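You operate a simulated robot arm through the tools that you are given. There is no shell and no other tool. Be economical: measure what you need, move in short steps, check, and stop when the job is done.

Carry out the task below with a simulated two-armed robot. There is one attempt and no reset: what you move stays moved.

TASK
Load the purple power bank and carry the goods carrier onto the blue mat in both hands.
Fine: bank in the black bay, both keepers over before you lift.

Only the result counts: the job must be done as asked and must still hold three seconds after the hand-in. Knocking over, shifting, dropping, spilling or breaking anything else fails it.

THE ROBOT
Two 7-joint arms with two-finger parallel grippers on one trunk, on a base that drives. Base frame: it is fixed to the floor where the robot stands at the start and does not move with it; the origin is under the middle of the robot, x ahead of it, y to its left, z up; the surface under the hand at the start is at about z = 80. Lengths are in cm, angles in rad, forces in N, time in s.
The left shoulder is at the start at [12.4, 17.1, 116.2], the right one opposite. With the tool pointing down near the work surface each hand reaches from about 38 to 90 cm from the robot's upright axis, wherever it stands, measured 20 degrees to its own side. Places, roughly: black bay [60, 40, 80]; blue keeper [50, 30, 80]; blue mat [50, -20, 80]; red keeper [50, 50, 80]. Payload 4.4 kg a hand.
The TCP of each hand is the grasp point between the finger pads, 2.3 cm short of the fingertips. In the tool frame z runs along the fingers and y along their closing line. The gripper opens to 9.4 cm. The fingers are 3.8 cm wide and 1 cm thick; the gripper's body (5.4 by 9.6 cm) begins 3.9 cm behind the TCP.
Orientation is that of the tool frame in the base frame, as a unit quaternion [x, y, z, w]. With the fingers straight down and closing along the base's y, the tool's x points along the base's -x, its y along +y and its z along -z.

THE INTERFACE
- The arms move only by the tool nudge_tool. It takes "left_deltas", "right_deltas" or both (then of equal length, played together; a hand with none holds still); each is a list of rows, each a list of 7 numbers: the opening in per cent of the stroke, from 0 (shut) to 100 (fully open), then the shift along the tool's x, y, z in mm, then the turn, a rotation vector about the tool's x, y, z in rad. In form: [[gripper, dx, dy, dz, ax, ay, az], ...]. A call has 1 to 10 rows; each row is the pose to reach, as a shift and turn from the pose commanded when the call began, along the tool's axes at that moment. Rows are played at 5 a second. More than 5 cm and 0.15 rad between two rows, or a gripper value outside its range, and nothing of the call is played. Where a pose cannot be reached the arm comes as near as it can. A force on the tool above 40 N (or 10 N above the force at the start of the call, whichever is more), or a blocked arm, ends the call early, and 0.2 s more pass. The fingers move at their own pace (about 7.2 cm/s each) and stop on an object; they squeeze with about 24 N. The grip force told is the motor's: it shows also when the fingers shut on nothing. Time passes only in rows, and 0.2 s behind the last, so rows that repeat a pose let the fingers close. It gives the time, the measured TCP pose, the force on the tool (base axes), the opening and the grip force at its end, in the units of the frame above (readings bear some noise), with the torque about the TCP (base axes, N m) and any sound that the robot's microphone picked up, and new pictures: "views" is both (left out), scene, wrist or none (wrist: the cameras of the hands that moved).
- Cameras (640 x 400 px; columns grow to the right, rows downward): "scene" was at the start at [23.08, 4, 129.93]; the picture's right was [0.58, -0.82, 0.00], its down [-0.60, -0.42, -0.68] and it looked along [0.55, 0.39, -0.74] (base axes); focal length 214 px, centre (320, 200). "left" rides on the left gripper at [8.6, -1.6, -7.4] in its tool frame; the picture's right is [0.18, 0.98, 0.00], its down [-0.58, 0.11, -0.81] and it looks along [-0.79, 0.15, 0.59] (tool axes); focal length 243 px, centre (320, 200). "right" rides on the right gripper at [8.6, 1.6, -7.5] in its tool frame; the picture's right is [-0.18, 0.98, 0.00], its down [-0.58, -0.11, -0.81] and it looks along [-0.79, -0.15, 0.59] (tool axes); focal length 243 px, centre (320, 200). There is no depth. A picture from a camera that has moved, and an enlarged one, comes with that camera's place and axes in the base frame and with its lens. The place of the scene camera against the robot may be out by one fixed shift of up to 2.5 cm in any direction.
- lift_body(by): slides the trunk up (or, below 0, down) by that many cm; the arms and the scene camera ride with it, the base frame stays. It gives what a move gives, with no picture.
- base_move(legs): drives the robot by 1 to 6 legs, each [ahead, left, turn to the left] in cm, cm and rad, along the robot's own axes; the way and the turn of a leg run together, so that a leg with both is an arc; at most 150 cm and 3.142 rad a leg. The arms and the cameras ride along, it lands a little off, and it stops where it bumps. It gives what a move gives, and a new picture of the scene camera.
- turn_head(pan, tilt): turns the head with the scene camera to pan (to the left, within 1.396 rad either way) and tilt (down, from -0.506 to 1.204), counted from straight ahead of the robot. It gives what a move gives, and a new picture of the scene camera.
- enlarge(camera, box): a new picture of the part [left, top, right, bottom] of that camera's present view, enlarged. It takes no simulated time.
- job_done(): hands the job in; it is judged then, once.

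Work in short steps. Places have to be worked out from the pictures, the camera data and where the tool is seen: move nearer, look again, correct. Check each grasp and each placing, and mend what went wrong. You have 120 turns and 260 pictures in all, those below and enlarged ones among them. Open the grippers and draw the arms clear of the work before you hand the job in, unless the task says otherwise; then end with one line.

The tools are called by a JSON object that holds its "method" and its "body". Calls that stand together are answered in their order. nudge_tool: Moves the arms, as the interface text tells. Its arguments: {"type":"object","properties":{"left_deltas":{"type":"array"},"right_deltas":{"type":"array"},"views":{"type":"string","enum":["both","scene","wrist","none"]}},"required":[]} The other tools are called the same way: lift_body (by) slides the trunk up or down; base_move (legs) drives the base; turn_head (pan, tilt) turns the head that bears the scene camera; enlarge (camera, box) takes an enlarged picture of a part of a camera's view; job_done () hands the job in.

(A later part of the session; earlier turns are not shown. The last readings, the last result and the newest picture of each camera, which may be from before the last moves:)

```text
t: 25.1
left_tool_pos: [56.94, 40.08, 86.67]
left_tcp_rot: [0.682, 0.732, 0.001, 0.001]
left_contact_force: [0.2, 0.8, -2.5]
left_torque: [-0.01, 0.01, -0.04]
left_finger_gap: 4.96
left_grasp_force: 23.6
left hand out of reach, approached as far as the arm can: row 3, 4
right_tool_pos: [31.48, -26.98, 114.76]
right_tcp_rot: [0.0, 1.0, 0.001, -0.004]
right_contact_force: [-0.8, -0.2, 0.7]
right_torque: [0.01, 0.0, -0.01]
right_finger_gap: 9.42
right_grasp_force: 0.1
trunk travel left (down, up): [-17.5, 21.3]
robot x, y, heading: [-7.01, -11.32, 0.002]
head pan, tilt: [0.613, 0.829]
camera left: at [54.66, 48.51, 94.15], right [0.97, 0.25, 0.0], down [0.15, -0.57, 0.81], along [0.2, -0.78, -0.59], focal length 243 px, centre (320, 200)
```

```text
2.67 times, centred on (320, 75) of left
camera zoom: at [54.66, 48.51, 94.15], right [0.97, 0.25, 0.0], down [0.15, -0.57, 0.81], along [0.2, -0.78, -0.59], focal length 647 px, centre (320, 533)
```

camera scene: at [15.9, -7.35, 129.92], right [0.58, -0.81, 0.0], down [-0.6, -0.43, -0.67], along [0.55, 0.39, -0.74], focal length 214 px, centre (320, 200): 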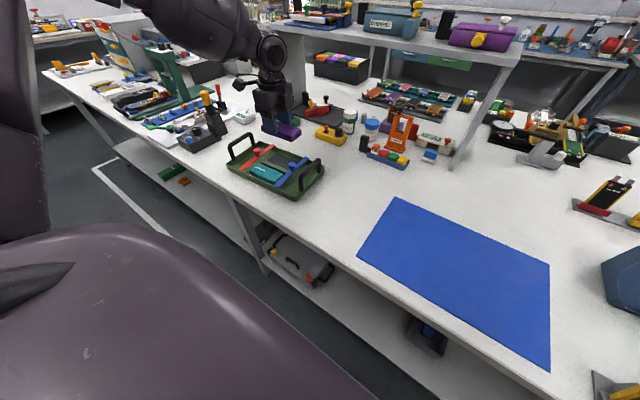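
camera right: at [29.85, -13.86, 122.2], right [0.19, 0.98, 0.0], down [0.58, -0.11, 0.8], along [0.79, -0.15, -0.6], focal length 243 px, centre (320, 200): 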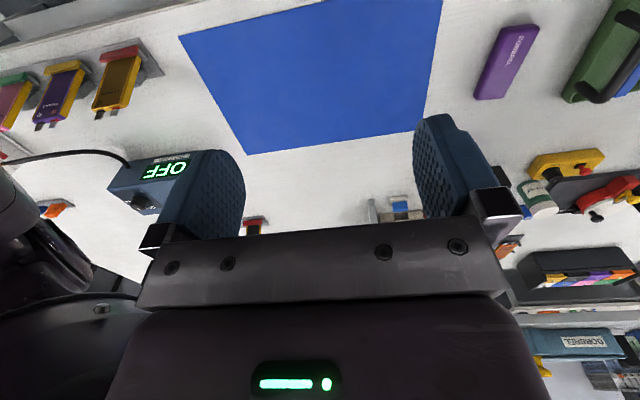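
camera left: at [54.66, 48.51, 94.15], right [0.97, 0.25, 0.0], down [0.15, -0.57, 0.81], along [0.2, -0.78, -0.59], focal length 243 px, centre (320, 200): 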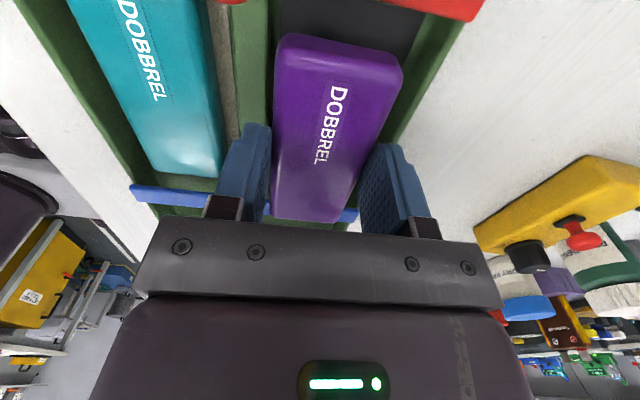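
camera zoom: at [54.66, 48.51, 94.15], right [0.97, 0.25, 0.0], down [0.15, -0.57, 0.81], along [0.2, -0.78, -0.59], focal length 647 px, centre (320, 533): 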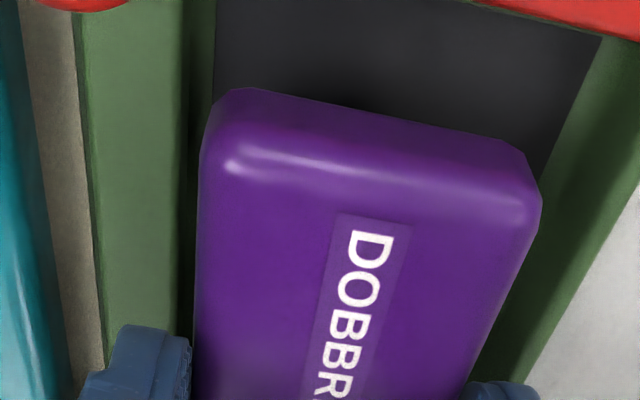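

The arm is at its low limit here. I'll lower the trunk 1.2 cm, which gains reach, and then re-centre.

{"method": "lift_body", "body": {"by": -1.2}}

{"method": "nudge_tool", "body": {"left_deltas": [[0, 2, 4, -6, 0, 0, 0], [0, 2, 4, -2, 0, 0, 0], [0, 2, 4, 2, 0, 0, 0]], "views": "wrist"}}

{"method": "enlarge", "body": {"camera": "left", "box": [200, 0, 440, 150]}}

{"method": "enlarge", "body": {"camera": "scene", "box": [220, 110, 330, 179]}}

```text
t: 25.7
left_tool_pos: [56.82, 40.02, 85.67]
left_tcp_rot: [0.683, 0.73, 0.002, 0.001]
left_contact_force: [-0.2, 0.0, -1.5]
left_torque: [0.01, -0.06, 0.0]
left_finger_gap: 4.93
left_grasp_force: 24.2
right_tool_pos: [32.23, -26.92, 112.67]
right_tcp_rot: [0.002, 1.0, 0.002, -0.021]
right_contact_force: [-0.8, -0.2, 0.4]
right_torque: [-0.01, -0.03, 0.02]
right_finger_gap: 9.39
right_grasp_force: 0.1
trunk travel left (down, up): [-16.3, 22.5]
robot x, y, heading: [-6.84, -11.75, 0.007]
head pan, tilt: [0.613, 0.829]
```

```text
t: 26.5
left_tool_pos: [57.09, 40.36, 85.34]
left_tcp_rot: [0.682, 0.731, -0.001, 0.0]
left_contact_force: [0.4, 0.2, -1.1]
left_torque: [-0.04, -0.02, 0.03]
left_finger_gap: 4.96
left_grasp_force: 24.0
right_tool_pos: [32.27, -26.89, 112.69]
right_tcp_rot: [0.001, 1.0, 0.002, -0.022]
right_contact_force: [0.3, 0.2, -0.5]
right_torque: [-0.01, 0.0, -0.01]
right_finger_gap: 9.39
right_grasp_force: 0.1
trunk travel left (down, up): [-16.3, 22.5]
robot x, y, heading: [-7.01, -11.52, 0.011]
head pan, tilt: [0.613, 0.829]
camera left: at [54.92, 48.81, 92.72], right [0.97, 0.25, 0.0], down [0.15, -0.57, 0.81], along [0.2, -0.78, -0.59], focal length 243 px, centre (320, 200)
```

left: 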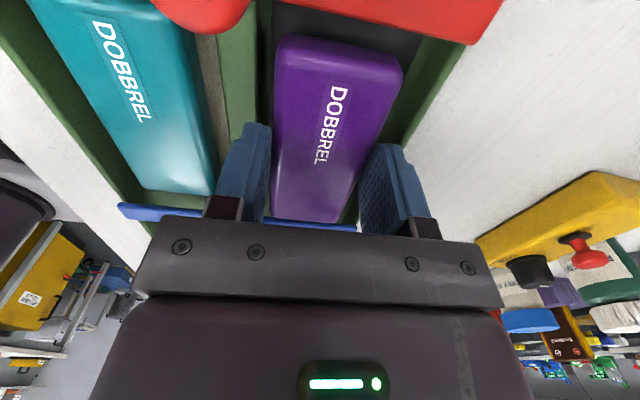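

```text
2.67 times, centred on (320, 75) of left
camera zoom: at [54.92, 48.81, 92.72], right [0.97, 0.25, 0.0], down [0.15, -0.57, 0.81], along [0.2, -0.78, -0.59], focal length 647 px, centre (320, 533)
```

zoom: 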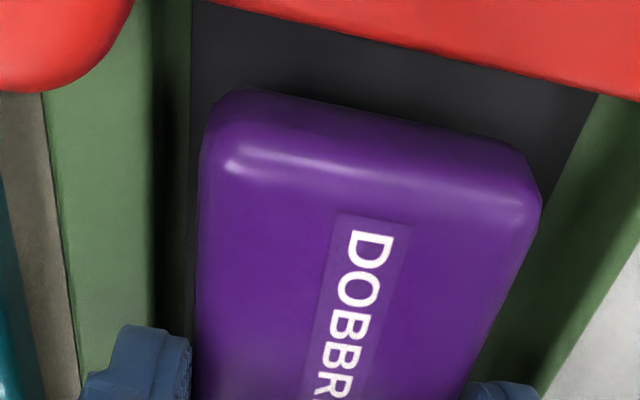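

```text
5.80 times, centred on (275, 144) of scene
camera zoom: at [17.11, -7.37, 128.54], right [0.58, -0.81, 0.0], down [-0.6, -0.43, -0.67], along [0.55, 0.39, -0.74], focal length 1243 px, centre (581, 522)
```

zoom: 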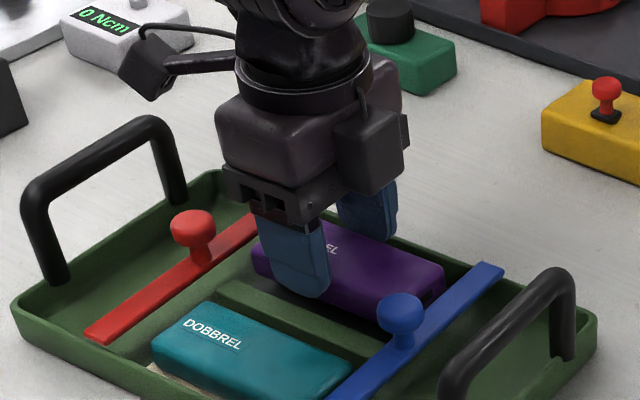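

The bank sits laterally inside the bay with gaps on both sides. I'll lower gently toward the bay floor and watch the force.

{"method": "nudge_tool", "body": {"left_deltas": [[0, -1, 2, 4, 0, 0, 0], [0, -1, 2, 8, 0, 0, 0], [0, -1, 2, 11, 0, 0, 0], [0, -1, 2, 11, 0, 0, 0]], "views": "wrist"}}

{"method": "enlarge", "body": {"camera": "scene", "box": [220, 110, 330, 179]}}

```text
t: 27.5
left_tool_pos: [57.36, 40.14, 84.2]
left_tcp_rot: [0.682, 0.731, 0.001, 0.001]
left_contact_force: [-0.5, 0.6, -2.0]
left_torque: [0.03, -0.03, -0.01]
left_finger_gap: 4.92
left_grasp_force: 24.0
right_tool_pos: [32.17, -26.96, 112.79]
right_tcp_rot: [0.001, 1.0, 0.002, -0.022]
right_contact_force: [0.6, 0.2, -0.1]
right_torque: [0.02, -0.02, 0.0]
right_finger_gap: 9.39
right_grasp_force: 0.1
trunk travel left (down, up): [-16.3, 22.5]
robot x, y, heading: [-7.05, -11.69, 0.004]
head pan, tilt: [0.613, 0.829]
camera left: at [55.15, 48.64, 91.64], right [0.97, 0.25, 0.0], down [0.15, -0.57, 0.81], along [0.2, -0.78, -0.59], focal length 243 px, centre (320, 200)
```

left: 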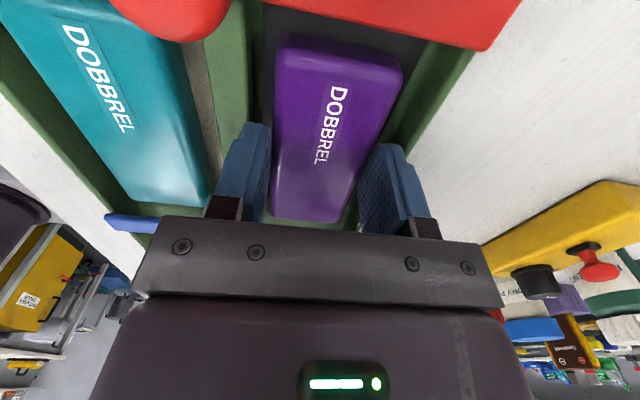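

```text
5.80 times, centred on (275, 144) of scene
camera zoom: at [17.09, -7.37, 128.55], right [0.58, -0.81, 0.0], down [-0.6, -0.43, -0.68], along [0.55, 0.39, -0.74], focal length 1243 px, centre (581, 522)
```

zoom: 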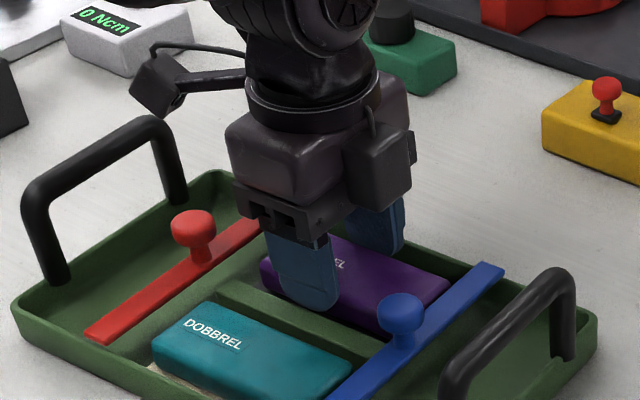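

There is no contact yet. I'll lower a few millimetres more.

{"method": "nudge_tool", "body": {"left_deltas": [[0, 0, 0, 3, 0, 0, 0], [0, 0, 0, 6, 0, 0, 0], [0, 0, 0, 6, 0, 0, 0]], "views": "none"}}

{"method": "enlarge", "body": {"camera": "left", "box": [200, 0, 440, 150]}}

```text
t: 28.3
left_tool_pos: [57.35, 40.11, 84.03]
left_tcp_rot: [0.682, 0.731, 0.003, 0.002]
left_contact_force: [-0.6, 3.0, 21.0]
left_torque: [-0.01, 0.27, 0.05]
left_finger_gap: 4.98
left_grasp_force: 23.7
right_tool_pos: [32.05, -26.98, 112.94]
right_tcp_rot: [0.0, 1.0, 0.002, -0.02]
right_contact_force: [1.2, 0.1, -0.1]
right_torque: [-0.02, -0.03, 0.0]
right_finger_gap: 9.41
right_grasp_force: 0.1
trunk travel left (down, up): [-16.3, 22.5]
robot x, y, heading: [-7.1, -11.57, 0.008]
head pan, tilt: [0.613, 0.829]
```

```text
2.67 times, centred on (320, 75) of left
camera zoom: at [55.09, 48.62, 91.43], right [0.97, 0.25, 0.01], down [0.14, -0.57, 0.81], along [0.21, -0.78, -0.59], focal length 647 px, centre (320, 533)
```

zoom: 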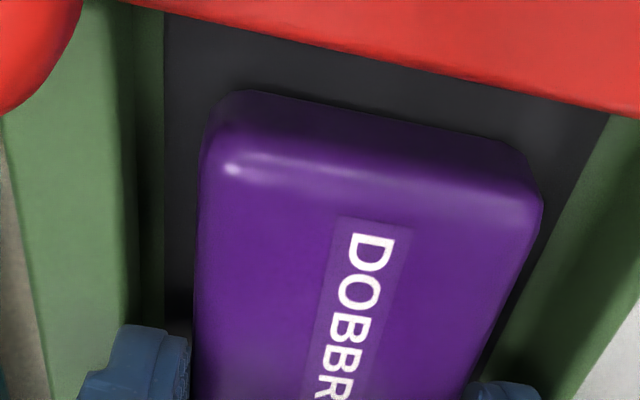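

21 N upward at z = 84.0 means the bank's bottom is at about 80.5, on the bay floor and inside the walls. I'll open slightly and rise.

{"method": "nudge_tool", "body": {"left_deltas": [[53, 0, 0, -4, 0, 0, 0], [60, 0, 0, -4, 0, 0, 0], [60, 0, 0, -6, 0, 0, 0], [60, 0, 0, -20, 0, 0, 0], [60, 0, 0, -50, 0, 0, 0], [60, 0, 0, -90, 0, 0, 0], [60, 0, 0, -120, 0, 0, 0]], "views": "both"}}

{"method": "enlarge", "body": {"camera": "scene", "box": [220, 110, 330, 179]}}

{"method": "enlarge", "body": {"camera": "left", "box": [120, 0, 480, 225]}}

```text
t: 29.9
left_tool_pos: [57.48, 39.89, 95.84]
left_tcp_rot: [0.682, 0.731, 0.001, 0.001]
left_contact_force: [0.1, -0.6, -0.1]
left_torque: [0.0, 0.01, 0.03]
left_finger_gap: 5.63
left_grasp_force: 0.0
right_tool_pos: [32.19, -26.84, 112.79]
right_tcp_rot: [0.0, 1.0, 0.001, -0.021]
right_contact_force: [-0.8, -0.4, -1.0]
right_torque: [0.02, 0.01, -0.01]
right_finger_gap: 9.39
right_grasp_force: 0.0
trunk travel left (down, up): [-16.3, 22.5]
robot x, y, heading: [-6.9, -11.55, 0.002]
head pan, tilt: [0.613, 0.829]
camera scene: at [17.05, -7.39, 128.56], right [0.58, -0.81, 0.0], down [-0.6, -0.43, -0.68], along [0.55, 0.39, -0.74], focal length 214 px, centre (320, 200)
camera left: at [55.19, 48.47, 103.13], right [0.97, 0.25, 0.0], down [0.15, -0.57, 0.81], along [0.2, -0.78, -0.59], focal length 243 px, centre (320, 200)
```

scene: 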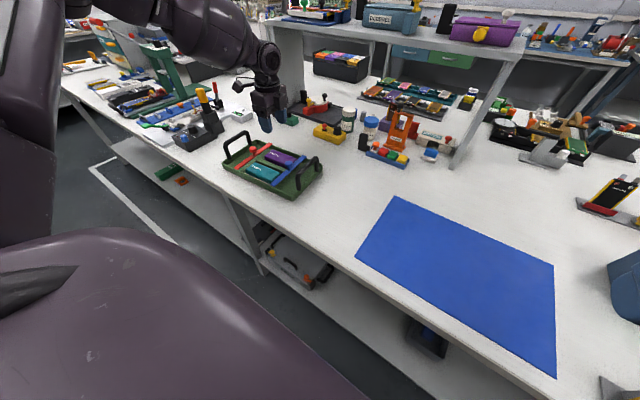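
left: 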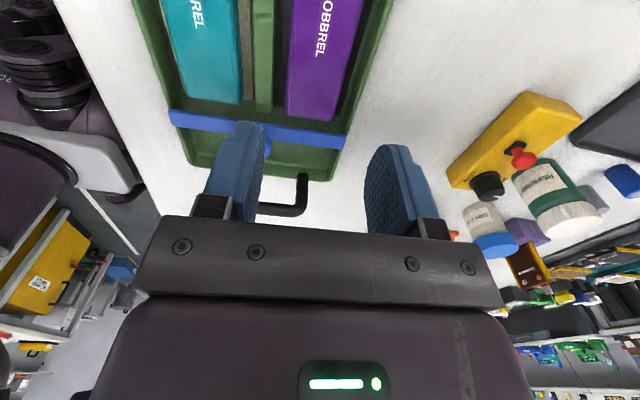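

```text
5.80 times, centred on (275, 144) of scene
camera zoom: at [17.05, -7.39, 128.56], right [0.58, -0.81, 0.0], down [-0.6, -0.43, -0.68], along [0.55, 0.39, -0.74], focal length 1243 px, centre (581, 522)
```

zoom: 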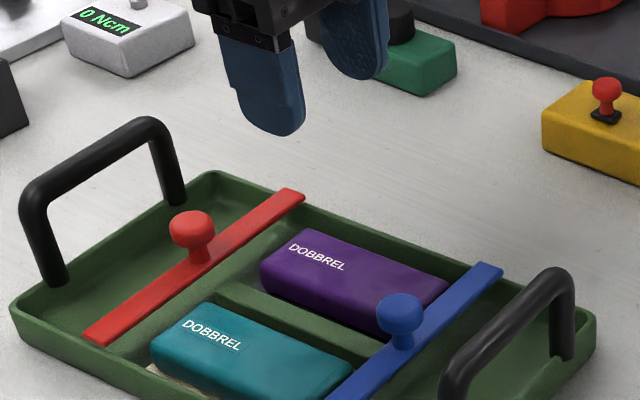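

```text
1.78 times, centred on (300, 112) of left
camera zoom: at [55.19, 48.47, 103.13], right [0.97, 0.25, 0.0], down [0.15, -0.57, 0.81], along [0.2, -0.78, -0.59], focal length 431 px, centre (356, 356)
```

zoom: 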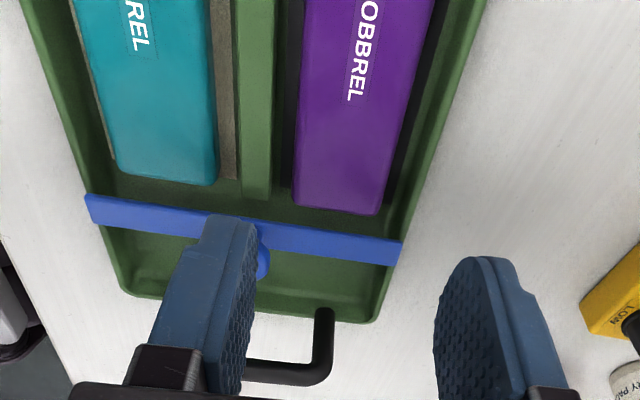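

The purple bank lies flat in the black bay. Triangulation puts the knobs at blue (53.3, 31.9, 85.1) and red (52.4, 46.8, 85.1). I'll rotate the left hand back and bring it above the blue knob.

{"method": "nudge_tool", "body": {"left_deltas": [[60, -8, -5, 0, 0, 0, -0.15], [60, -16, -9, 0, 0, 0, -0.3], [60, -24, -14, 0, 0, 0, -0.45], [60, -32, -19, 0, 0, 0, -0.6], [60, -40, -24, 0, 0, 0, -0.75], [60, -48, -29, 0, 0, 0, -0.9], [60, -56, -34, 0, 0, 0, -1.05], [60, -64, -39, 0, 0, 0, -1.2], [60, -72, -44, 0, 0, 0, -1.35], [60, -77, -47, 0, 0, 0, -1.5]], "views": "wrist"}}

{"method": "enlarge", "body": {"camera": "left", "box": [140, 0, 500, 225]}}

```text
t: 32.1
left_tool_pos: [53.17, 32.11, 95.72]
left_tcp_rot: [0.0, 1.0, 0.0, 0.001]
left_contact_force: [-0.4, 0.0, 0.5]
left_torque: [-0.03, 0.02, -0.04]
left_finger_gap: 5.65
left_grasp_force: 0.0
right_tool_pos: [32.32, -26.91, 112.77]
right_tcp_rot: [0.0, 1.0, 0.001, -0.022]
right_contact_force: [0.0, 0.1, 0.5]
right_torque: [-0.01, -0.03, 0.0]
right_finger_gap: 9.39
right_grasp_force: 0.1
trunk travel left (down, up): [-16.3, 22.5]
robot x, y, heading: [-7.13, -11.45, 0.002]
head pan, tilt: [0.613, 0.829]
camera left: at [44.54, 30.54, 103.07], right [-0.18, 0.98, 0.0], down [0.58, 0.11, 0.81], along [0.79, 0.15, -0.59], focal length 243 px, centre (320, 200)
```

left: 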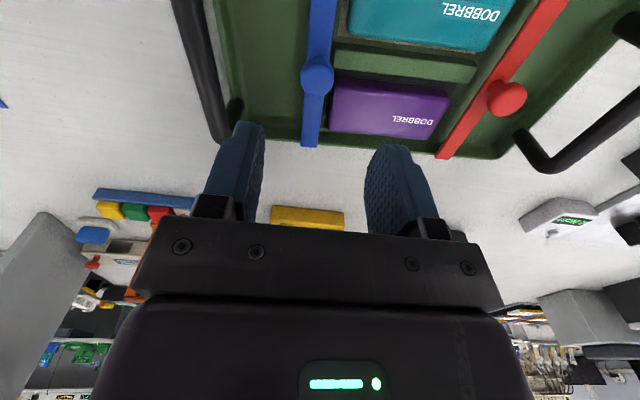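

```text
1.78 times, centred on (320, 112) of left
camera zoom: at [44.54, 30.54, 103.07], right [-0.18, 0.98, 0.0], down [0.58, 0.11, 0.81], along [0.79, 0.15, -0.59], focal length 431 px, centre (320, 356)
```

zoom: 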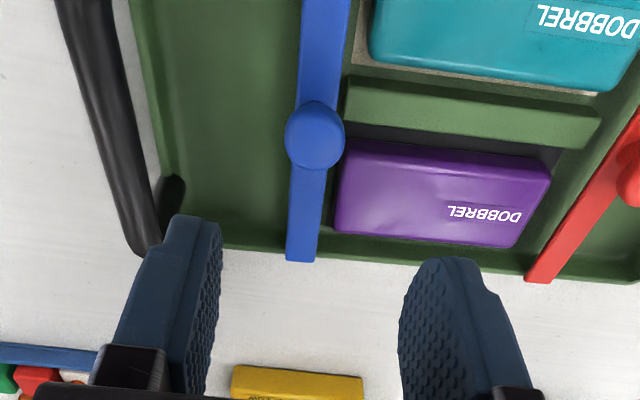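

The knob is confirmed at (53.4, 32.0). I'll descend around it and close.

{"method": "nudge_tool", "body": {"left_deltas": [[60, -2, -1, 30, 0, 0, 0], [60, -2, -1, 60, 0, 0, 0], [60, -2, -1, 80, 0, 0, 0], [60, -2, -1, 93, 0, 0, 0], [60, -2, -1, 93, 0, 0, 0]], "views": "wrist"}}

{"method": "enlarge", "body": {"camera": "scene", "box": [220, 110, 330, 199]}}

```text
t: 33.3
left_tool_pos: [53.56, 32.1, 86.19]
left_tcp_rot: [0.001, 1.0, -0.001, 0.0]
left_contact_force: [0.1, 0.4, 0.1]
left_torque: [0.01, -0.01, 0.02]
left_finger_gap: 5.63
left_grasp_force: 0.1
right_tool_pos: [32.22, -26.89, 112.68]
right_tcp_rot: [0.001, 1.0, 0.002, -0.021]
right_contact_force: [-0.4, 0.1, 0.2]
right_torque: [-0.02, -0.02, 0.03]
right_finger_gap: 9.4
right_grasp_force: 0.1
trunk travel left (down, up): [-16.3, 22.5]
robot x, y, heading: [-6.82, -11.48, 0.008]
head pan, tilt: [0.613, 0.829]
camera left: at [44.77, 30.53, 93.72], right [-0.18, 0.98, 0.0], down [0.58, 0.11, 0.81], along [0.79, 0.15, -0.59], focal length 243 px, centre (320, 200)
```

left: 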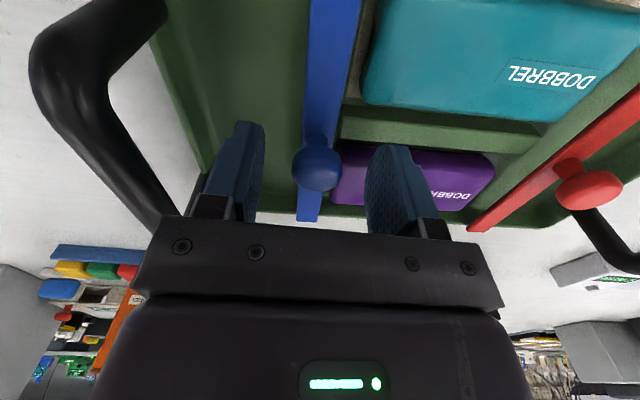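

```text
4.49 times, centred on (275, 154) of scene
camera zoom: at [17.07, -7.39, 128.56], right [0.58, -0.81, 0.0], down [-0.6, -0.43, -0.68], along [0.55, 0.39, -0.74], focal length 964 px, centre (522, 404)
```

zoom: 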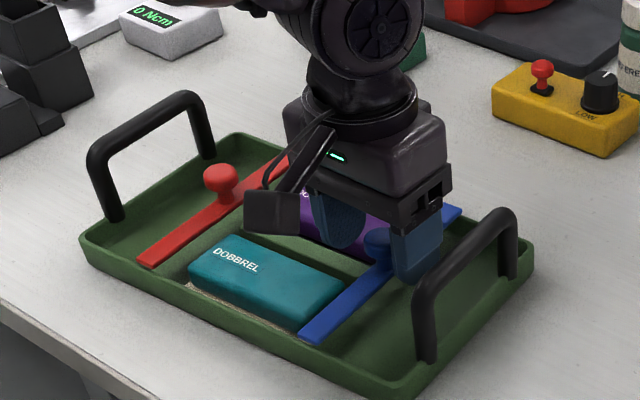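

The knob is between the fingers, so I'll close on it.

{"method": "nudge_tool", "body": {"left_deltas": [[20, 0, 0, 0, 0, 0, 0], [0, 0, 0, 0, 0, 0, 0], [0, 0, 0, 0, 0, 0, 0], [0, 0, 0, 0, 0, 0, 0]], "views": "wrist"}}

```text
t: 34.3
left_tool_pos: [53.5, 31.98, 86.24]
left_tcp_rot: [0.001, 1.0, 0.0, 0.0]
left_contact_force: [-0.1, 0.5, 0.8]
left_torque: [0.0, 0.01, -0.07]
left_finger_gap: 2.41
left_grasp_force: 24.4
right_tool_pos: [32.34, -26.99, 112.73]
right_tcp_rot: [0.001, 1.0, 0.002, -0.023]
right_contact_force: [0.7, -0.2, -0.2]
right_torque: [0.0, 0.0, 0.0]
right_finger_gap: 9.4
right_grasp_force: 0.1
trunk travel left (down, up): [-16.3, 22.5]
robot x, y, heading: [-7.33, -11.59, 0.005]
head pan, tilt: [0.613, 0.829]
camera left: at [44.77, 30.53, 93.71], right [-0.18, 0.98, 0.0], down [0.58, 0.11, 0.81], along [0.79, 0.15, -0.59], focal length 243 px, centre (320, 200)
```

left: 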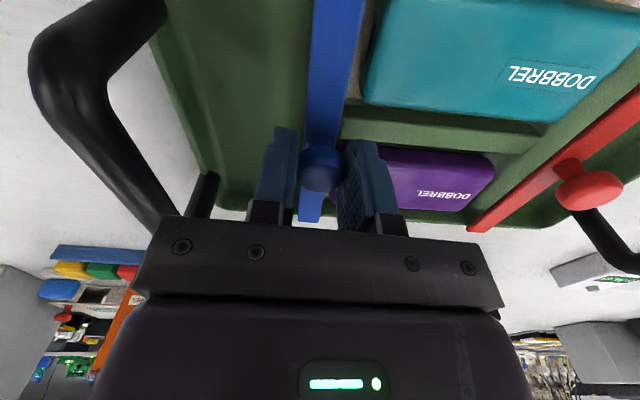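

The knob is gripped at 2.41 cm. I'll slide it inward along the tray's long axis in small steps.

{"method": "nudge_tool", "body": {"left_deltas": [[0, 0, 4, 0, 0, 0, 0], [0, 0, 8, 0, 0, 0, 0], [0, 1, 12, 0, 0, 0, 0], [0, 1, 16, 0, 0, 0, 0]], "views": "both"}}

{"method": "enlarge", "body": {"camera": "scene", "box": [220, 110, 330, 199]}}

```text
t: 35.3
left_tool_pos: [53.38, 33.7, 86.34]
left_tcp_rot: [0.002, 1.0, -0.001, 0.0]
left_contact_force: [0.4, -0.6, -1.3]
left_torque: [-0.04, 0.0, -0.08]
left_finger_gap: 2.39
left_grasp_force: 24.4
right_tool_pos: [32.36, -26.89, 112.91]
right_tcp_rot: [0.001, 1.0, 0.002, -0.021]
right_contact_force: [0.6, -0.4, 0.5]
right_torque: [-0.02, 0.03, -0.01]
right_finger_gap: 9.43
right_grasp_force: 0.0
trunk travel left (down, up): [-16.3, 22.5]
robot x, y, heading: [-6.9, -11.76, 0.006]
head pan, tilt: [0.613, 0.829]
camera scene: at [17.08, -7.37, 128.55], right [0.58, -0.81, 0.0], down [-0.6, -0.43, -0.68], along [0.55, 0.39, -0.74], focal length 214 px, centre (320, 200)
camera left: at [44.69, 32.18, 93.71], right [-0.18, 0.98, 0.0], down [0.58, 0.11, 0.81], along [0.79, 0.15, -0.59], focal length 243 px, centre (320, 200)
```

scene: 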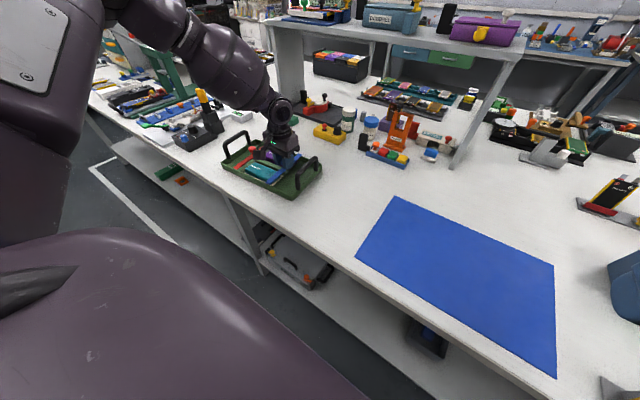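
left: 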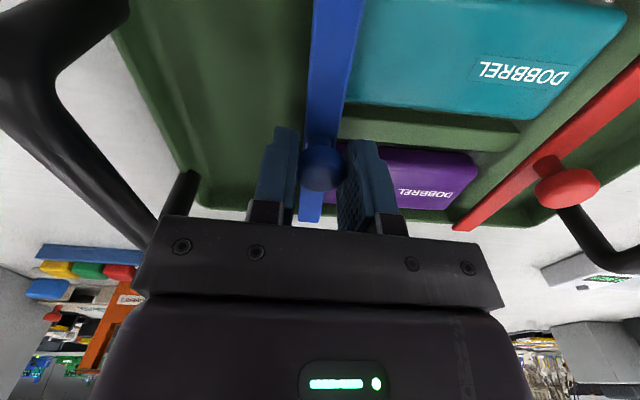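

```text
4.49 times, centred on (275, 154) of scene
camera zoom: at [17.08, -7.37, 128.55], right [0.58, -0.81, 0.0], down [-0.6, -0.43, -0.68], along [0.55, 0.39, -0.74], focal length 964 px, centre (522, 404)
```

zoom: 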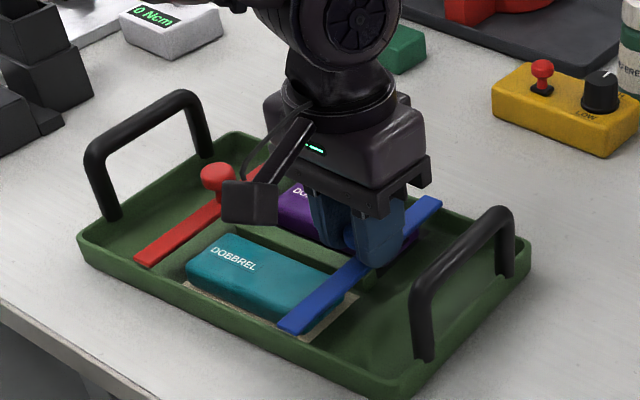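

The bar slides freely and is now at the bank ends. I'll continue until it is well over them or reaches a stop.

{"method": "nudge_tool", "body": {"left_deltas": [[0, 0, 4, 0, 0, 0, 0], [0, 0, 8, 0, 0, 0, 0], [0, 1, 12, 0, 0, 0, 0], [0, 1, 16, 0, 0, 0, 0]], "views": "wrist"}}

{"method": "enlarge", "body": {"camera": "scene", "box": [220, 110, 330, 199]}}

```text
t: 36.3
left_tool_pos: [53.34, 35.25, 86.23]
left_tcp_rot: [0.001, 1.0, 0.0, 0.001]
left_contact_force: [2.5, 0.7, 0.0]
left_torque: [-0.06, -0.25, -0.14]
left_finger_gap: 2.4
left_grasp_force: 23.8
right_tool_pos: [32.28, -26.99, 112.75]
right_tcp_rot: [0.001, 1.0, 0.002, -0.022]
right_contact_force: [0.2, 0.8, -0.5]
right_torque: [0.03, 0.02, -0.01]
right_finger_gap: 9.4
right_grasp_force: 0.1
trunk travel left (down, up): [-16.3, 22.5]
robot x, y, heading: [-7.2, -11.74, 0.003]
head pan, tilt: [0.613, 0.829]
camera left: at [44.58, 33.73, 93.71], right [-0.18, 0.98, 0.0], down [0.58, 0.11, 0.81], along [0.79, 0.15, -0.59], focal length 243 px, centre (320, 200)
```

left: 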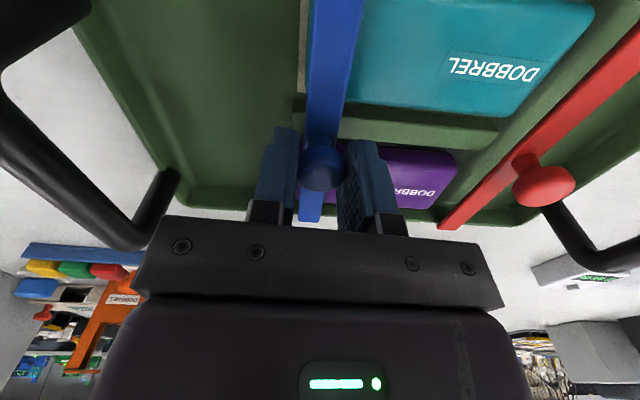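

```text
4.49 times, centred on (275, 154) of scene
camera zoom: at [17.1, -7.37, 128.55], right [0.58, -0.81, 0.0], down [-0.6, -0.43, -0.68], along [0.55, 0.39, -0.74], focal length 964 px, centre (522, 404)
```

zoom: 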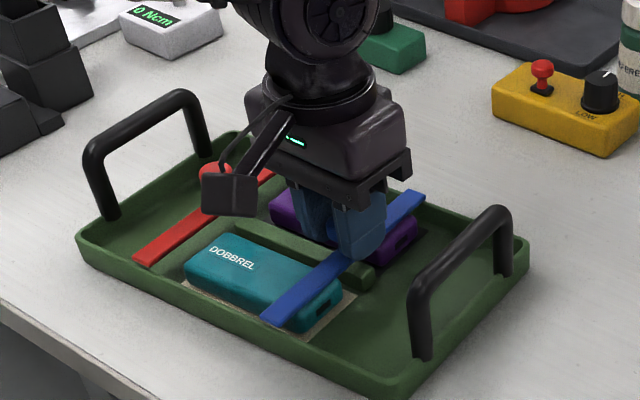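

The blue bar is over both bank ends now. I'll nudge a little further to find whether there is an end stop.

{"method": "nudge_tool", "body": {"left_deltas": [[0, 0, 3, 0, 0, 0, 0], [0, 0, 6, 0, 0, 0, 0], [0, 0, 6, 0, 0, 0, 0]], "views": "none"}}

{"method": "enlarge", "body": {"camera": "scene", "box": [220, 110, 330, 199]}}

```text
t: 37.1
left_tool_pos: [53.36, 35.86, 86.29]
left_tcp_rot: [0.001, 1.0, 0.0, 0.0]
left_contact_force: [-0.8, -3.0, 0.7]
left_torque: [-0.04, 0.23, 0.0]
left_finger_gap: 2.46
left_grasp_force: 24.6
right_tool_pos: [32.29, -26.98, 112.66]
right_tcp_rot: [0.001, 1.0, 0.002, -0.022]
right_contact_force: [-0.1, -1.0, -0.5]
right_torque: [0.03, -0.02, 0.03]
right_finger_gap: 9.41
right_grasp_force: 0.1
trunk travel left (down, up): [-16.3, 22.5]
robot x, y, heading: [-7.11, -11.52, 0.005]
head pan, tilt: [0.613, 0.829]
```

```text
4.49 times, centred on (275, 154) of scene
camera zoom: at [17.06, -7.42, 128.56], right [0.58, -0.81, 0.0], down [-0.6, -0.43, -0.68], along [0.55, 0.39, -0.74], focal length 964 px, centre (522, 404)
```

zoom: 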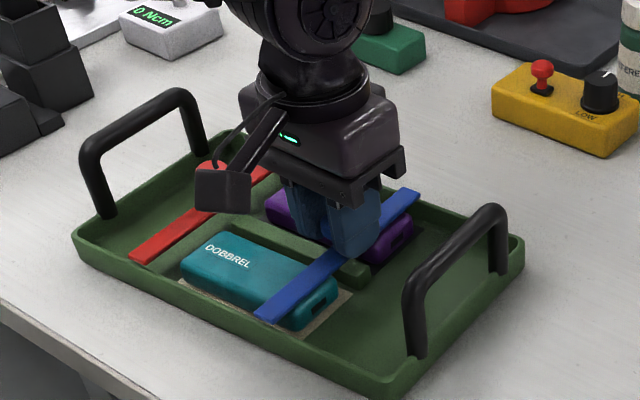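

The tray itself just shifted about 5 mm, so the blue keeper is at its end stop and fully over. I'll release and rise.

{"method": "nudge_tool", "body": {"left_deltas": [[40, 0, 0, 0, 0, 0, 0], [60, 0, 0, 0, 0, 0, 0], [60, 0, 0, 0, 0, 0, 0], [60, 0, 0, -40, 0, 0, 0], [60, 0, 0, -85, 0, 0, 0], [60, 0, 0, -110, 0, 0, 0]], "views": "wrist"}}

{"method": "enlarge", "body": {"camera": "scene", "box": [220, 110, 330, 199]}}

{"method": "enlarge", "body": {"camera": "left", "box": [140, 0, 540, 250]}}

```text
t: 38.5
left_tool_pos: [53.13, 35.91, 97.35]
left_tcp_rot: [0.002, 1.0, 0.0, -0.001]
left_contact_force: [0.4, 0.5, -0.5]
left_torque: [-0.02, -0.02, -0.04]
left_finger_gap: 5.65
left_grasp_force: 0.1
right_tool_pos: [32.25, -26.89, 112.74]
right_tcp_rot: [0.001, 1.0, 0.001, -0.021]
right_contact_force: [0.7, -0.3, -0.4]
right_torque: [-0.02, 0.03, 0.01]
right_finger_gap: 9.4
right_grasp_force: 0.1
trunk travel left (down, up): [-16.3, 22.5]
robot x, y, heading: [-6.76, -11.4, 0.003]
head pan, tilt: [0.613, 0.829]
camera left: at [44.45, 34.31, 104.87], right [-0.18, 0.98, 0.0], down [0.58, 0.11, 0.81], along [0.79, 0.15, -0.59], focal length 243 px, centre (320, 200)
```

left: 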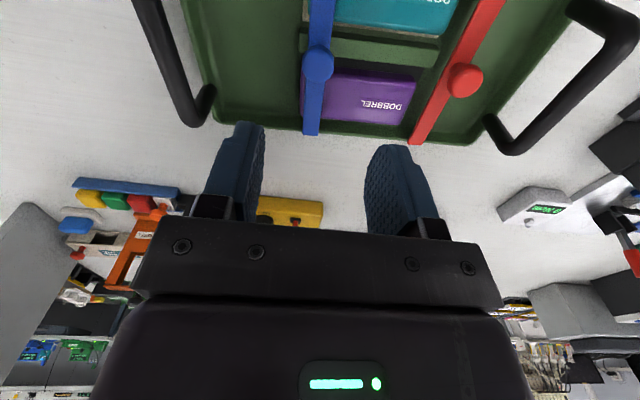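

```text
4.49 times, centred on (275, 154) of scene
camera zoom: at [17.06, -7.39, 128.56], right [0.58, -0.81, 0.0], down [-0.6, -0.43, -0.68], along [0.55, 0.39, -0.74], focal length 964 px, centre (522, 404)
```

zoom: 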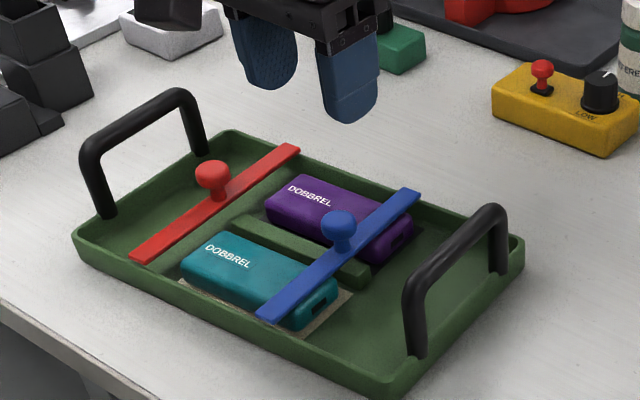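

```text
1.60 times, centred on (340, 125) of left
camera zoom: at [44.45, 34.31, 104.87], right [-0.18, 0.98, 0.0], down [0.58, 0.11, 0.81], along [0.79, 0.15, -0.59], focal length 388 px, centre (288, 320)
```

zoom: 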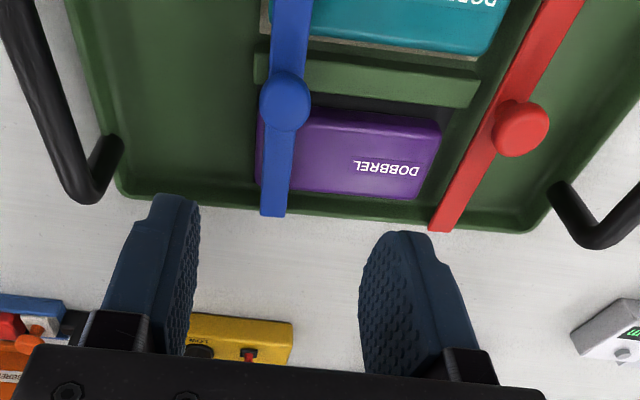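

The blue keeper is clearly over both banks. The red knob is at about (52.4, 47.7). I'll drive the base left about 12 cm to carry the hand above it.

{"method": "base_move", "body": {"legs": [[0, 11.5, 0]]}}

{"method": "nudge_tool", "body": {"left_deltas": [[60, 4, 1, 0, 0, 0, 0], [60, 7, 1, 20, 0, 0, 0], [60, 7, 1, 20, 0, 0, 0]], "views": "wrist"}}

```text
t: 40.2
left_tool_pos: [53.29, 47.27, 97.37]
left_tcp_rot: [0.002, 1.0, 0.0, 0.0]
left_contact_force: [0.3, 0.6, -0.2]
left_torque: [-0.03, 0.0, -0.02]
left_finger_gap: 5.64
left_grasp_force: 0.0
right_tool_pos: [32.19, -15.55, 112.74]
right_tcp_rot: [0.001, 1.0, 0.002, -0.022]
right_contact_force: [0.2, 0.3, 0.2]
right_torque: [-0.04, 0.04, -0.01]
right_finger_gap: 9.38
right_grasp_force: 0.1
trunk travel left (down, up): [-16.3, 22.5]
robot x, y, heading: [-6.91, 0.12, 0.003]
head pan, tilt: [0.613, 0.829]
camera scene: at [17.04, 4.04, 128.55], right [0.58, -0.82, 0.0], down [-0.6, -0.43, -0.67], along [0.55, 0.39, -0.74], focal length 214 px, centre (320, 200)
```

scene: 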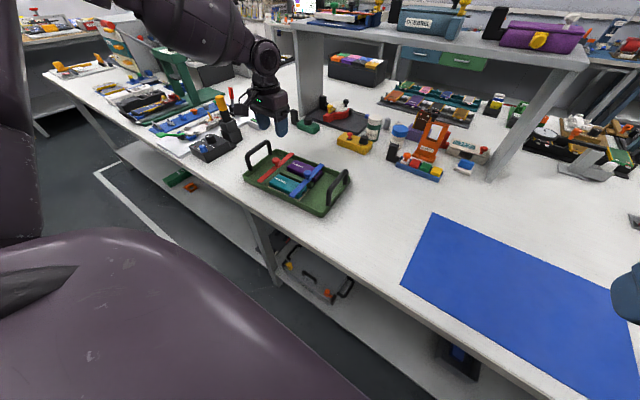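

```text
t: 41.0
left_tool_pos: [52.4, 47.29, 95.52]
left_tcp_rot: [0.002, 1.0, 0.001, 0.001]
left_contact_force: [0.5, 0.1, 0.9]
left_torque: [0.06, 0.02, 0.03]
left_finger_gap: 5.63
left_grasp_force: 0.1
right_tool_pos: [32.15, -15.52, 112.7]
right_tcp_rot: [0.001, 1.0, 0.002, -0.02]
right_contact_force: [0.1, 0.2, -0.7]
right_torque: [0.02, 0.02, -0.01]
right_finger_gap: 9.38
right_grasp_force: 0.0
trunk travel left (down, up): [-16.3, 22.5]
robot x, y, heading: [-7.19, -0.21, 0.006]
head pan, tilt: [0.613, 0.829]
camera left: at [43.7, 45.79, 102.97], right [-0.18, 0.98, 0.0], down [0.58, 0.11, 0.81], along [0.79, 0.15, -0.59], focal length 243 px, centre (320, 200)
```

left: 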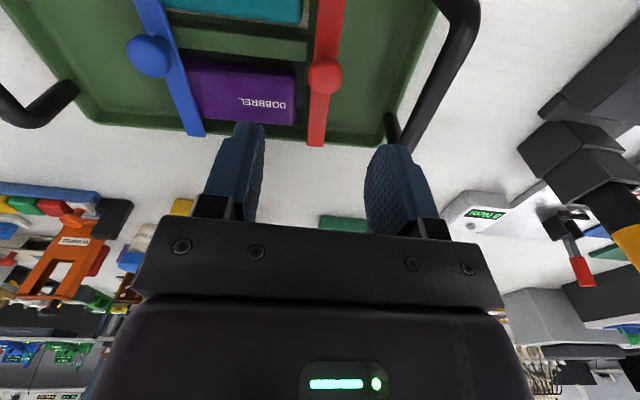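

The red knob is at (52.4, 47.8). I'll descend and close on it.

{"method": "nudge_tool", "body": {"left_deltas": [[60, 0, 5, 30, 0, 0, 0], [60, 0, 5, 60, 0, 0, 0], [60, 0, 5, 80, 0, 0, 0], [60, 0, 5, 92, 0, 0, 0], [60, 0, 5, 92, 0, 0, 0], [20, 0, 5, 92, 0, 0, 0], [0, 0, 5, 92, 0, 0, 0], [0, 0, 5, 92, 0, 0, 0], [0, 0, 5, 92, 0, 0, 0]], "views": "wrist"}}

{"method": "enlarge", "body": {"camera": "scene", "box": [235, 120, 365, 225]}}

```text
t: 43.0
left_tool_pos: [52.54, 47.91, 86.27]
left_tcp_rot: [0.002, 1.0, 0.0, 0.002]
left_contact_force: [0.1, -2.8, 0.4]
left_torque: [-0.05, -0.06, -0.15]
left_finger_gap: 2.39
left_grasp_force: 23.8
right_tool_pos: [32.11, -15.68, 112.69]
right_tcp_rot: [0.001, 1.0, 0.002, -0.022]
right_contact_force: [-0.2, 0.1, 0.2]
right_torque: [-0.01, -0.02, -0.01]
right_finger_gap: 9.4
right_grasp_force: 0.2
trunk travel left (down, up): [-16.3, 22.5]
robot x, y, heading: [-7.06, -0.26, 0.007]
head pan, tilt: [0.613, 0.829]
camera left: at [43.81, 46.33, 93.76], right [-0.18, 0.98, 0.0], down [0.58, 0.11, 0.81], along [0.79, 0.14, -0.59], focal length 243 px, centre (320, 200)
```

left: 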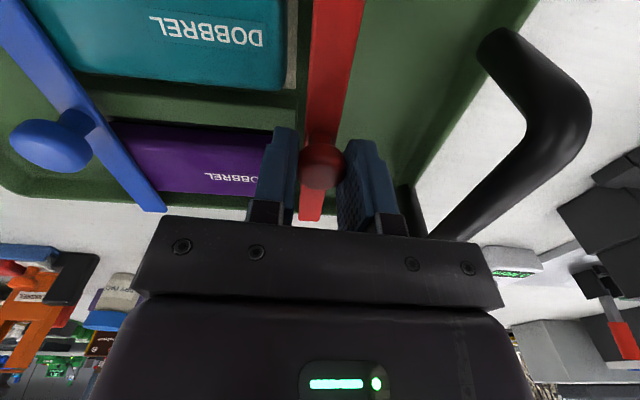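

```text
3.81 times, centred on (300, 172) of scene
camera zoom: at [17.04, 3.97, 128.55], right [0.58, -0.82, 0.0], down [-0.6, -0.43, -0.68], along [0.55, 0.39, -0.74], focal length 817 px, centre (396, 305)
```

zoom: 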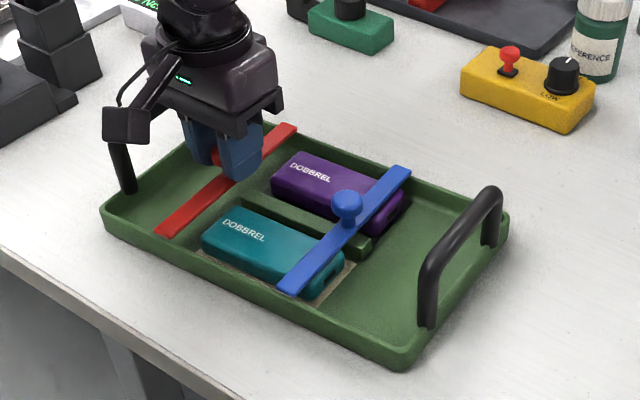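

The red knob is gripped. I'll slide it inward about 3.3 cm, the same travel the blue one had.

{"method": "nudge_tool", "body": {"left_deltas": [[0, 0, -4, 0, 0, 0, 0], [0, 0, -8, 0, 0, 0, 0], [0, 0, -12, 0, 0, 0, 0], [0, -1, -16, 0, 0, 0, 0], [0, -1, -20, 0, 0, 0, 0], [0, -1, -24, 0, 0, 0, 0], [0, -2, -28, 0, 0, 0, 0], [0, -2, -32, 0, 0, 0, 0]], "views": "none"}}

{"method": "enlarge", "body": {"camera": "scene", "box": [235, 120, 365, 225]}}

```text
t: 44.8
left_tool_pos: [52.65, 44.69, 86.19]
left_tcp_rot: [0.003, 1.0, 0.0, 0.001]
left_contact_force: [-0.9, 6.6, 9.0]
left_torque: [0.09, 0.17, -0.11]
left_finger_gap: 2.42
left_grasp_force: 24.1
right_tool_pos: [32.11, -15.7, 112.88]
right_tcp_rot: [0.0, 1.0, 0.002, -0.021]
right_contact_force: [-0.3, -0.2, 0.2]
right_torque: [-0.02, -0.01, -0.02]
right_finger_gap: 9.39
right_grasp_force: 0.1
trunk travel left (down, up): [-16.3, 22.5]
robot x, y, heading: [-7.17, -0.08, 0.005]
head pan, tilt: [0.613, 0.829]
```

```text
3.81 times, centred on (300, 172) of scene
camera zoom: at [16.96, 4.02, 128.57], right [0.58, -0.82, 0.0], down [-0.6, -0.43, -0.68], along [0.55, 0.39, -0.74], focal length 817 px, centre (396, 305)
```

zoom: 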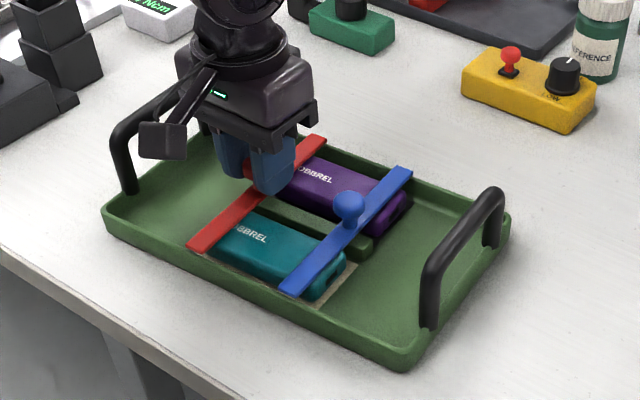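

The red bar is over the banks and the force is rising. A small extra push will confirm the stop.

{"method": "nudge_tool", "body": {"left_deltas": [[0, 0, -3, 0, 0, 0, 0], [0, 0, -3, 0, 0, 0, 0]], "views": "none"}}

{"method": "nudge_tool", "body": {"left_deltas": [[40, 0, 0, 0, 0, 0, 0], [60, 0, 0, 0, 0, 0, 0], [60, 0, 0, 0, 0, 0, 0], [60, 0, 0, -40, 0, 0, 0], [60, 0, 0, -85, 0, 0, 0], [60, 0, 0, -130, 0, 0, 0]], "views": "wrist"}}

{"method": "enlarge", "body": {"camera": "scene", "box": [235, 120, 365, 225]}}

{"method": "enlarge", "body": {"camera": "left", "box": [60, 0, 500, 275]}}

```text
t: 45.4
left_tool_pos: [52.7, 44.31, 86.27]
left_tcp_rot: [0.002, 1.0, 0.001, 0.002]
left_contact_force: [-0.4, 6.2, 10.6]
left_torque: [0.1, 0.11, -0.05]
left_finger_gap: 2.39
left_grasp_force: 24.0
right_tool_pos: [32.1, -15.64, 112.8]
right_tcp_rot: [0.001, 1.0, 0.002, -0.021]
right_contact_force: [0.2, 0.0, 0.0]
right_torque: [0.0, 0.01, 0.0]
right_finger_gap: 9.44
right_grasp_force: 0.1
trunk travel left (down, up): [-16.3, 22.5]
robot x, y, heading: [-7.12, -0.21, 0.001]
head pan, tilt: [0.613, 0.829]
```

```text
t: 46.8
left_tool_pos: [52.55, 44.26, 99.27]
left_tcp_rot: [0.002, 1.0, -0.001, 0.0]
left_contact_force: [-0.2, 0.2, 0.9]
left_torque: [0.04, 0.01, 0.0]
left_finger_gap: 5.65
left_grasp_force: 0.1
right_tool_pos: [32.17, -15.6, 112.83]
right_tcp_rot: [0.0, 1.0, 0.002, -0.022]
right_contact_force: [-0.5, -0.1, 0.4]
right_torque: [0.03, -0.04, 0.03]
right_finger_gap: 9.4
right_grasp_force: 0.0
trunk travel left (down, up): [-16.3, 22.5]
robot x, y, heading: [-6.96, -0.19, 0.006]
head pan, tilt: [0.613, 0.829]
camera left: at [43.82, 42.69, 106.79], right [-0.18, 0.98, 0.0], down [0.58, 0.11, 0.81], along [0.79, 0.15, -0.59], focal length 243 px, centre (320, 200)
```

left: 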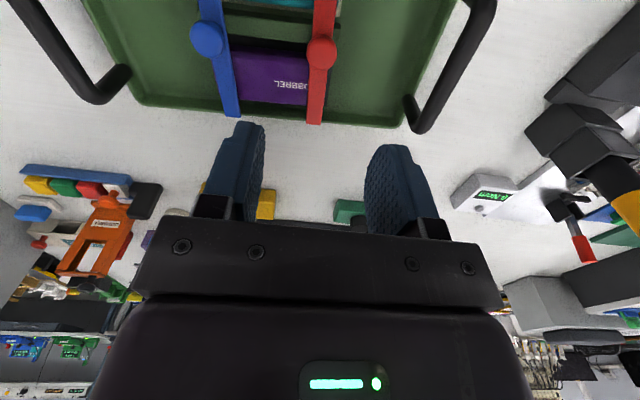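

```text
3.81 times, centred on (300, 172) of scene
camera zoom: at [16.92, 3.97, 128.59], right [0.58, -0.82, 0.0], down [-0.6, -0.43, -0.68], along [0.55, 0.39, -0.74], focal length 817 px, centre (396, 305)
```

zoom: 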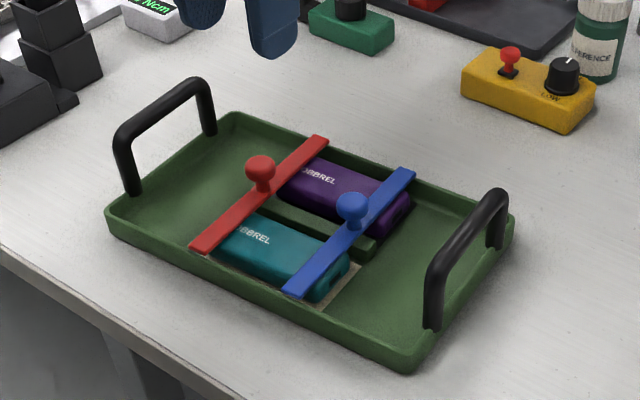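

```text
1.45 times, centred on (280, 138) of left
camera zoom: at [43.82, 42.69, 106.79], right [-0.18, 0.98, 0.0], down [0.58, 0.11, 0.81], along [0.79, 0.15, -0.59], focal length 353 px, centre (378, 291)
```

zoom: 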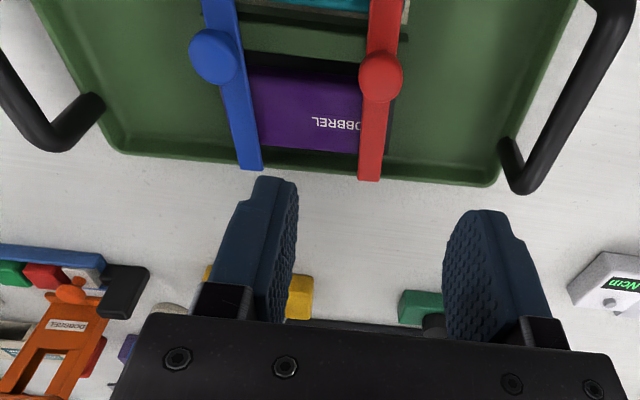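

Both keepers are at their stops over both banks. Next comes the two-handed carry. Inward reach was good with the hands near shoulder height, so I plan to lower the trunk and centre on the tray. First I'll retract the left hand up and inward.

{"method": "nudge_tool", "body": {"left_deltas": [[60, 10, -10, -45, 0, 0, 0], [60, 30, -30, -85, 0, 0, 0], [60, 50, -65, -110, 0, 0, 0], [60, 70, -105, -130, 0, 0, 0], [60, 90, -145, -150, 0, 0, 0], [60, 110, -185, -160, 0, 0, 0], [60, 125, -222, -167, 0, 0, 0], [60, 125, -222, -167, 0, 0, 0]], "views": "none"}}

{"method": "turn_head", "body": {"pan": 0.2, "tilt": 0.85}}

```text
t: 48.6
left_tool_pos: [40.11, 22.23, 115.93]
left_tcp_rot: [0.001, 1.0, 0.0, 0.001]
left_contact_force: [-0.3, 0.4, 0.9]
left_torque: [0.01, 0.03, 0.01]
left_finger_gap: 5.64
left_grasp_force: 0.0
right_tool_pos: [32.12, -15.55, 112.7]
right_tcp_rot: [0.001, 1.0, 0.002, -0.022]
right_contact_force: [-0.7, 0.4, 0.5]
right_torque: [0.0, 0.02, 0.04]
right_finger_gap: 9.4
right_grasp_force: 0.1
trunk travel left (down, up): [-16.3, 22.5]
robot x, y, heading: [-7.57, 0.13, 0.004]
head pan, tilt: [0.613, 0.829]
```

```text
t: 49.5
left_tool_pos: [40.08, 22.15, 115.9]
left_tcp_rot: [0.002, 1.0, 0.0, 0.001]
left_contact_force: [-0.4, -0.5, 0.6]
left_torque: [0.01, -0.01, 0.01]
left_finger_gap: 5.65
left_grasp_force: 0.0
right_tool_pos: [32.09, -15.55, 112.86]
right_tcp_rot: [0.002, 1.0, 0.002, -0.022]
right_contact_force: [0.5, 0.7, 0.2]
right_torque: [-0.01, -0.01, 0.02]
right_finger_gap: 9.39
right_grasp_force: 0.1
trunk travel left (down, up): [-16.3, 22.5]
robot x, y, heading: [-7.41, -0.16, 0.003]
head pan, tilt: [0.201, 0.85]
camera scene: at [18.23, 1.01, 128.39], right [0.2, -0.98, 0.0], down [-0.74, -0.15, -0.66], along [0.65, 0.13, -0.75], focal length 214 px, centre (320, 200)
```

scene: 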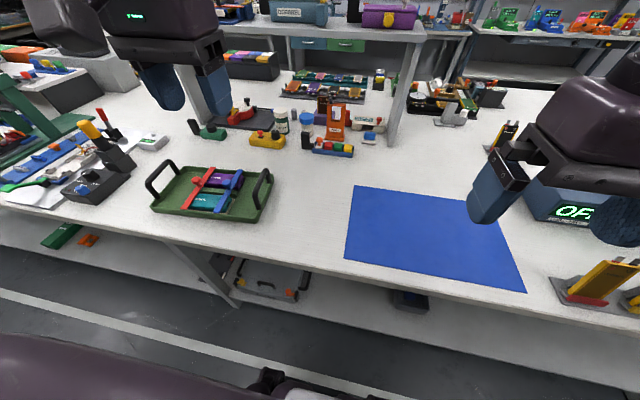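

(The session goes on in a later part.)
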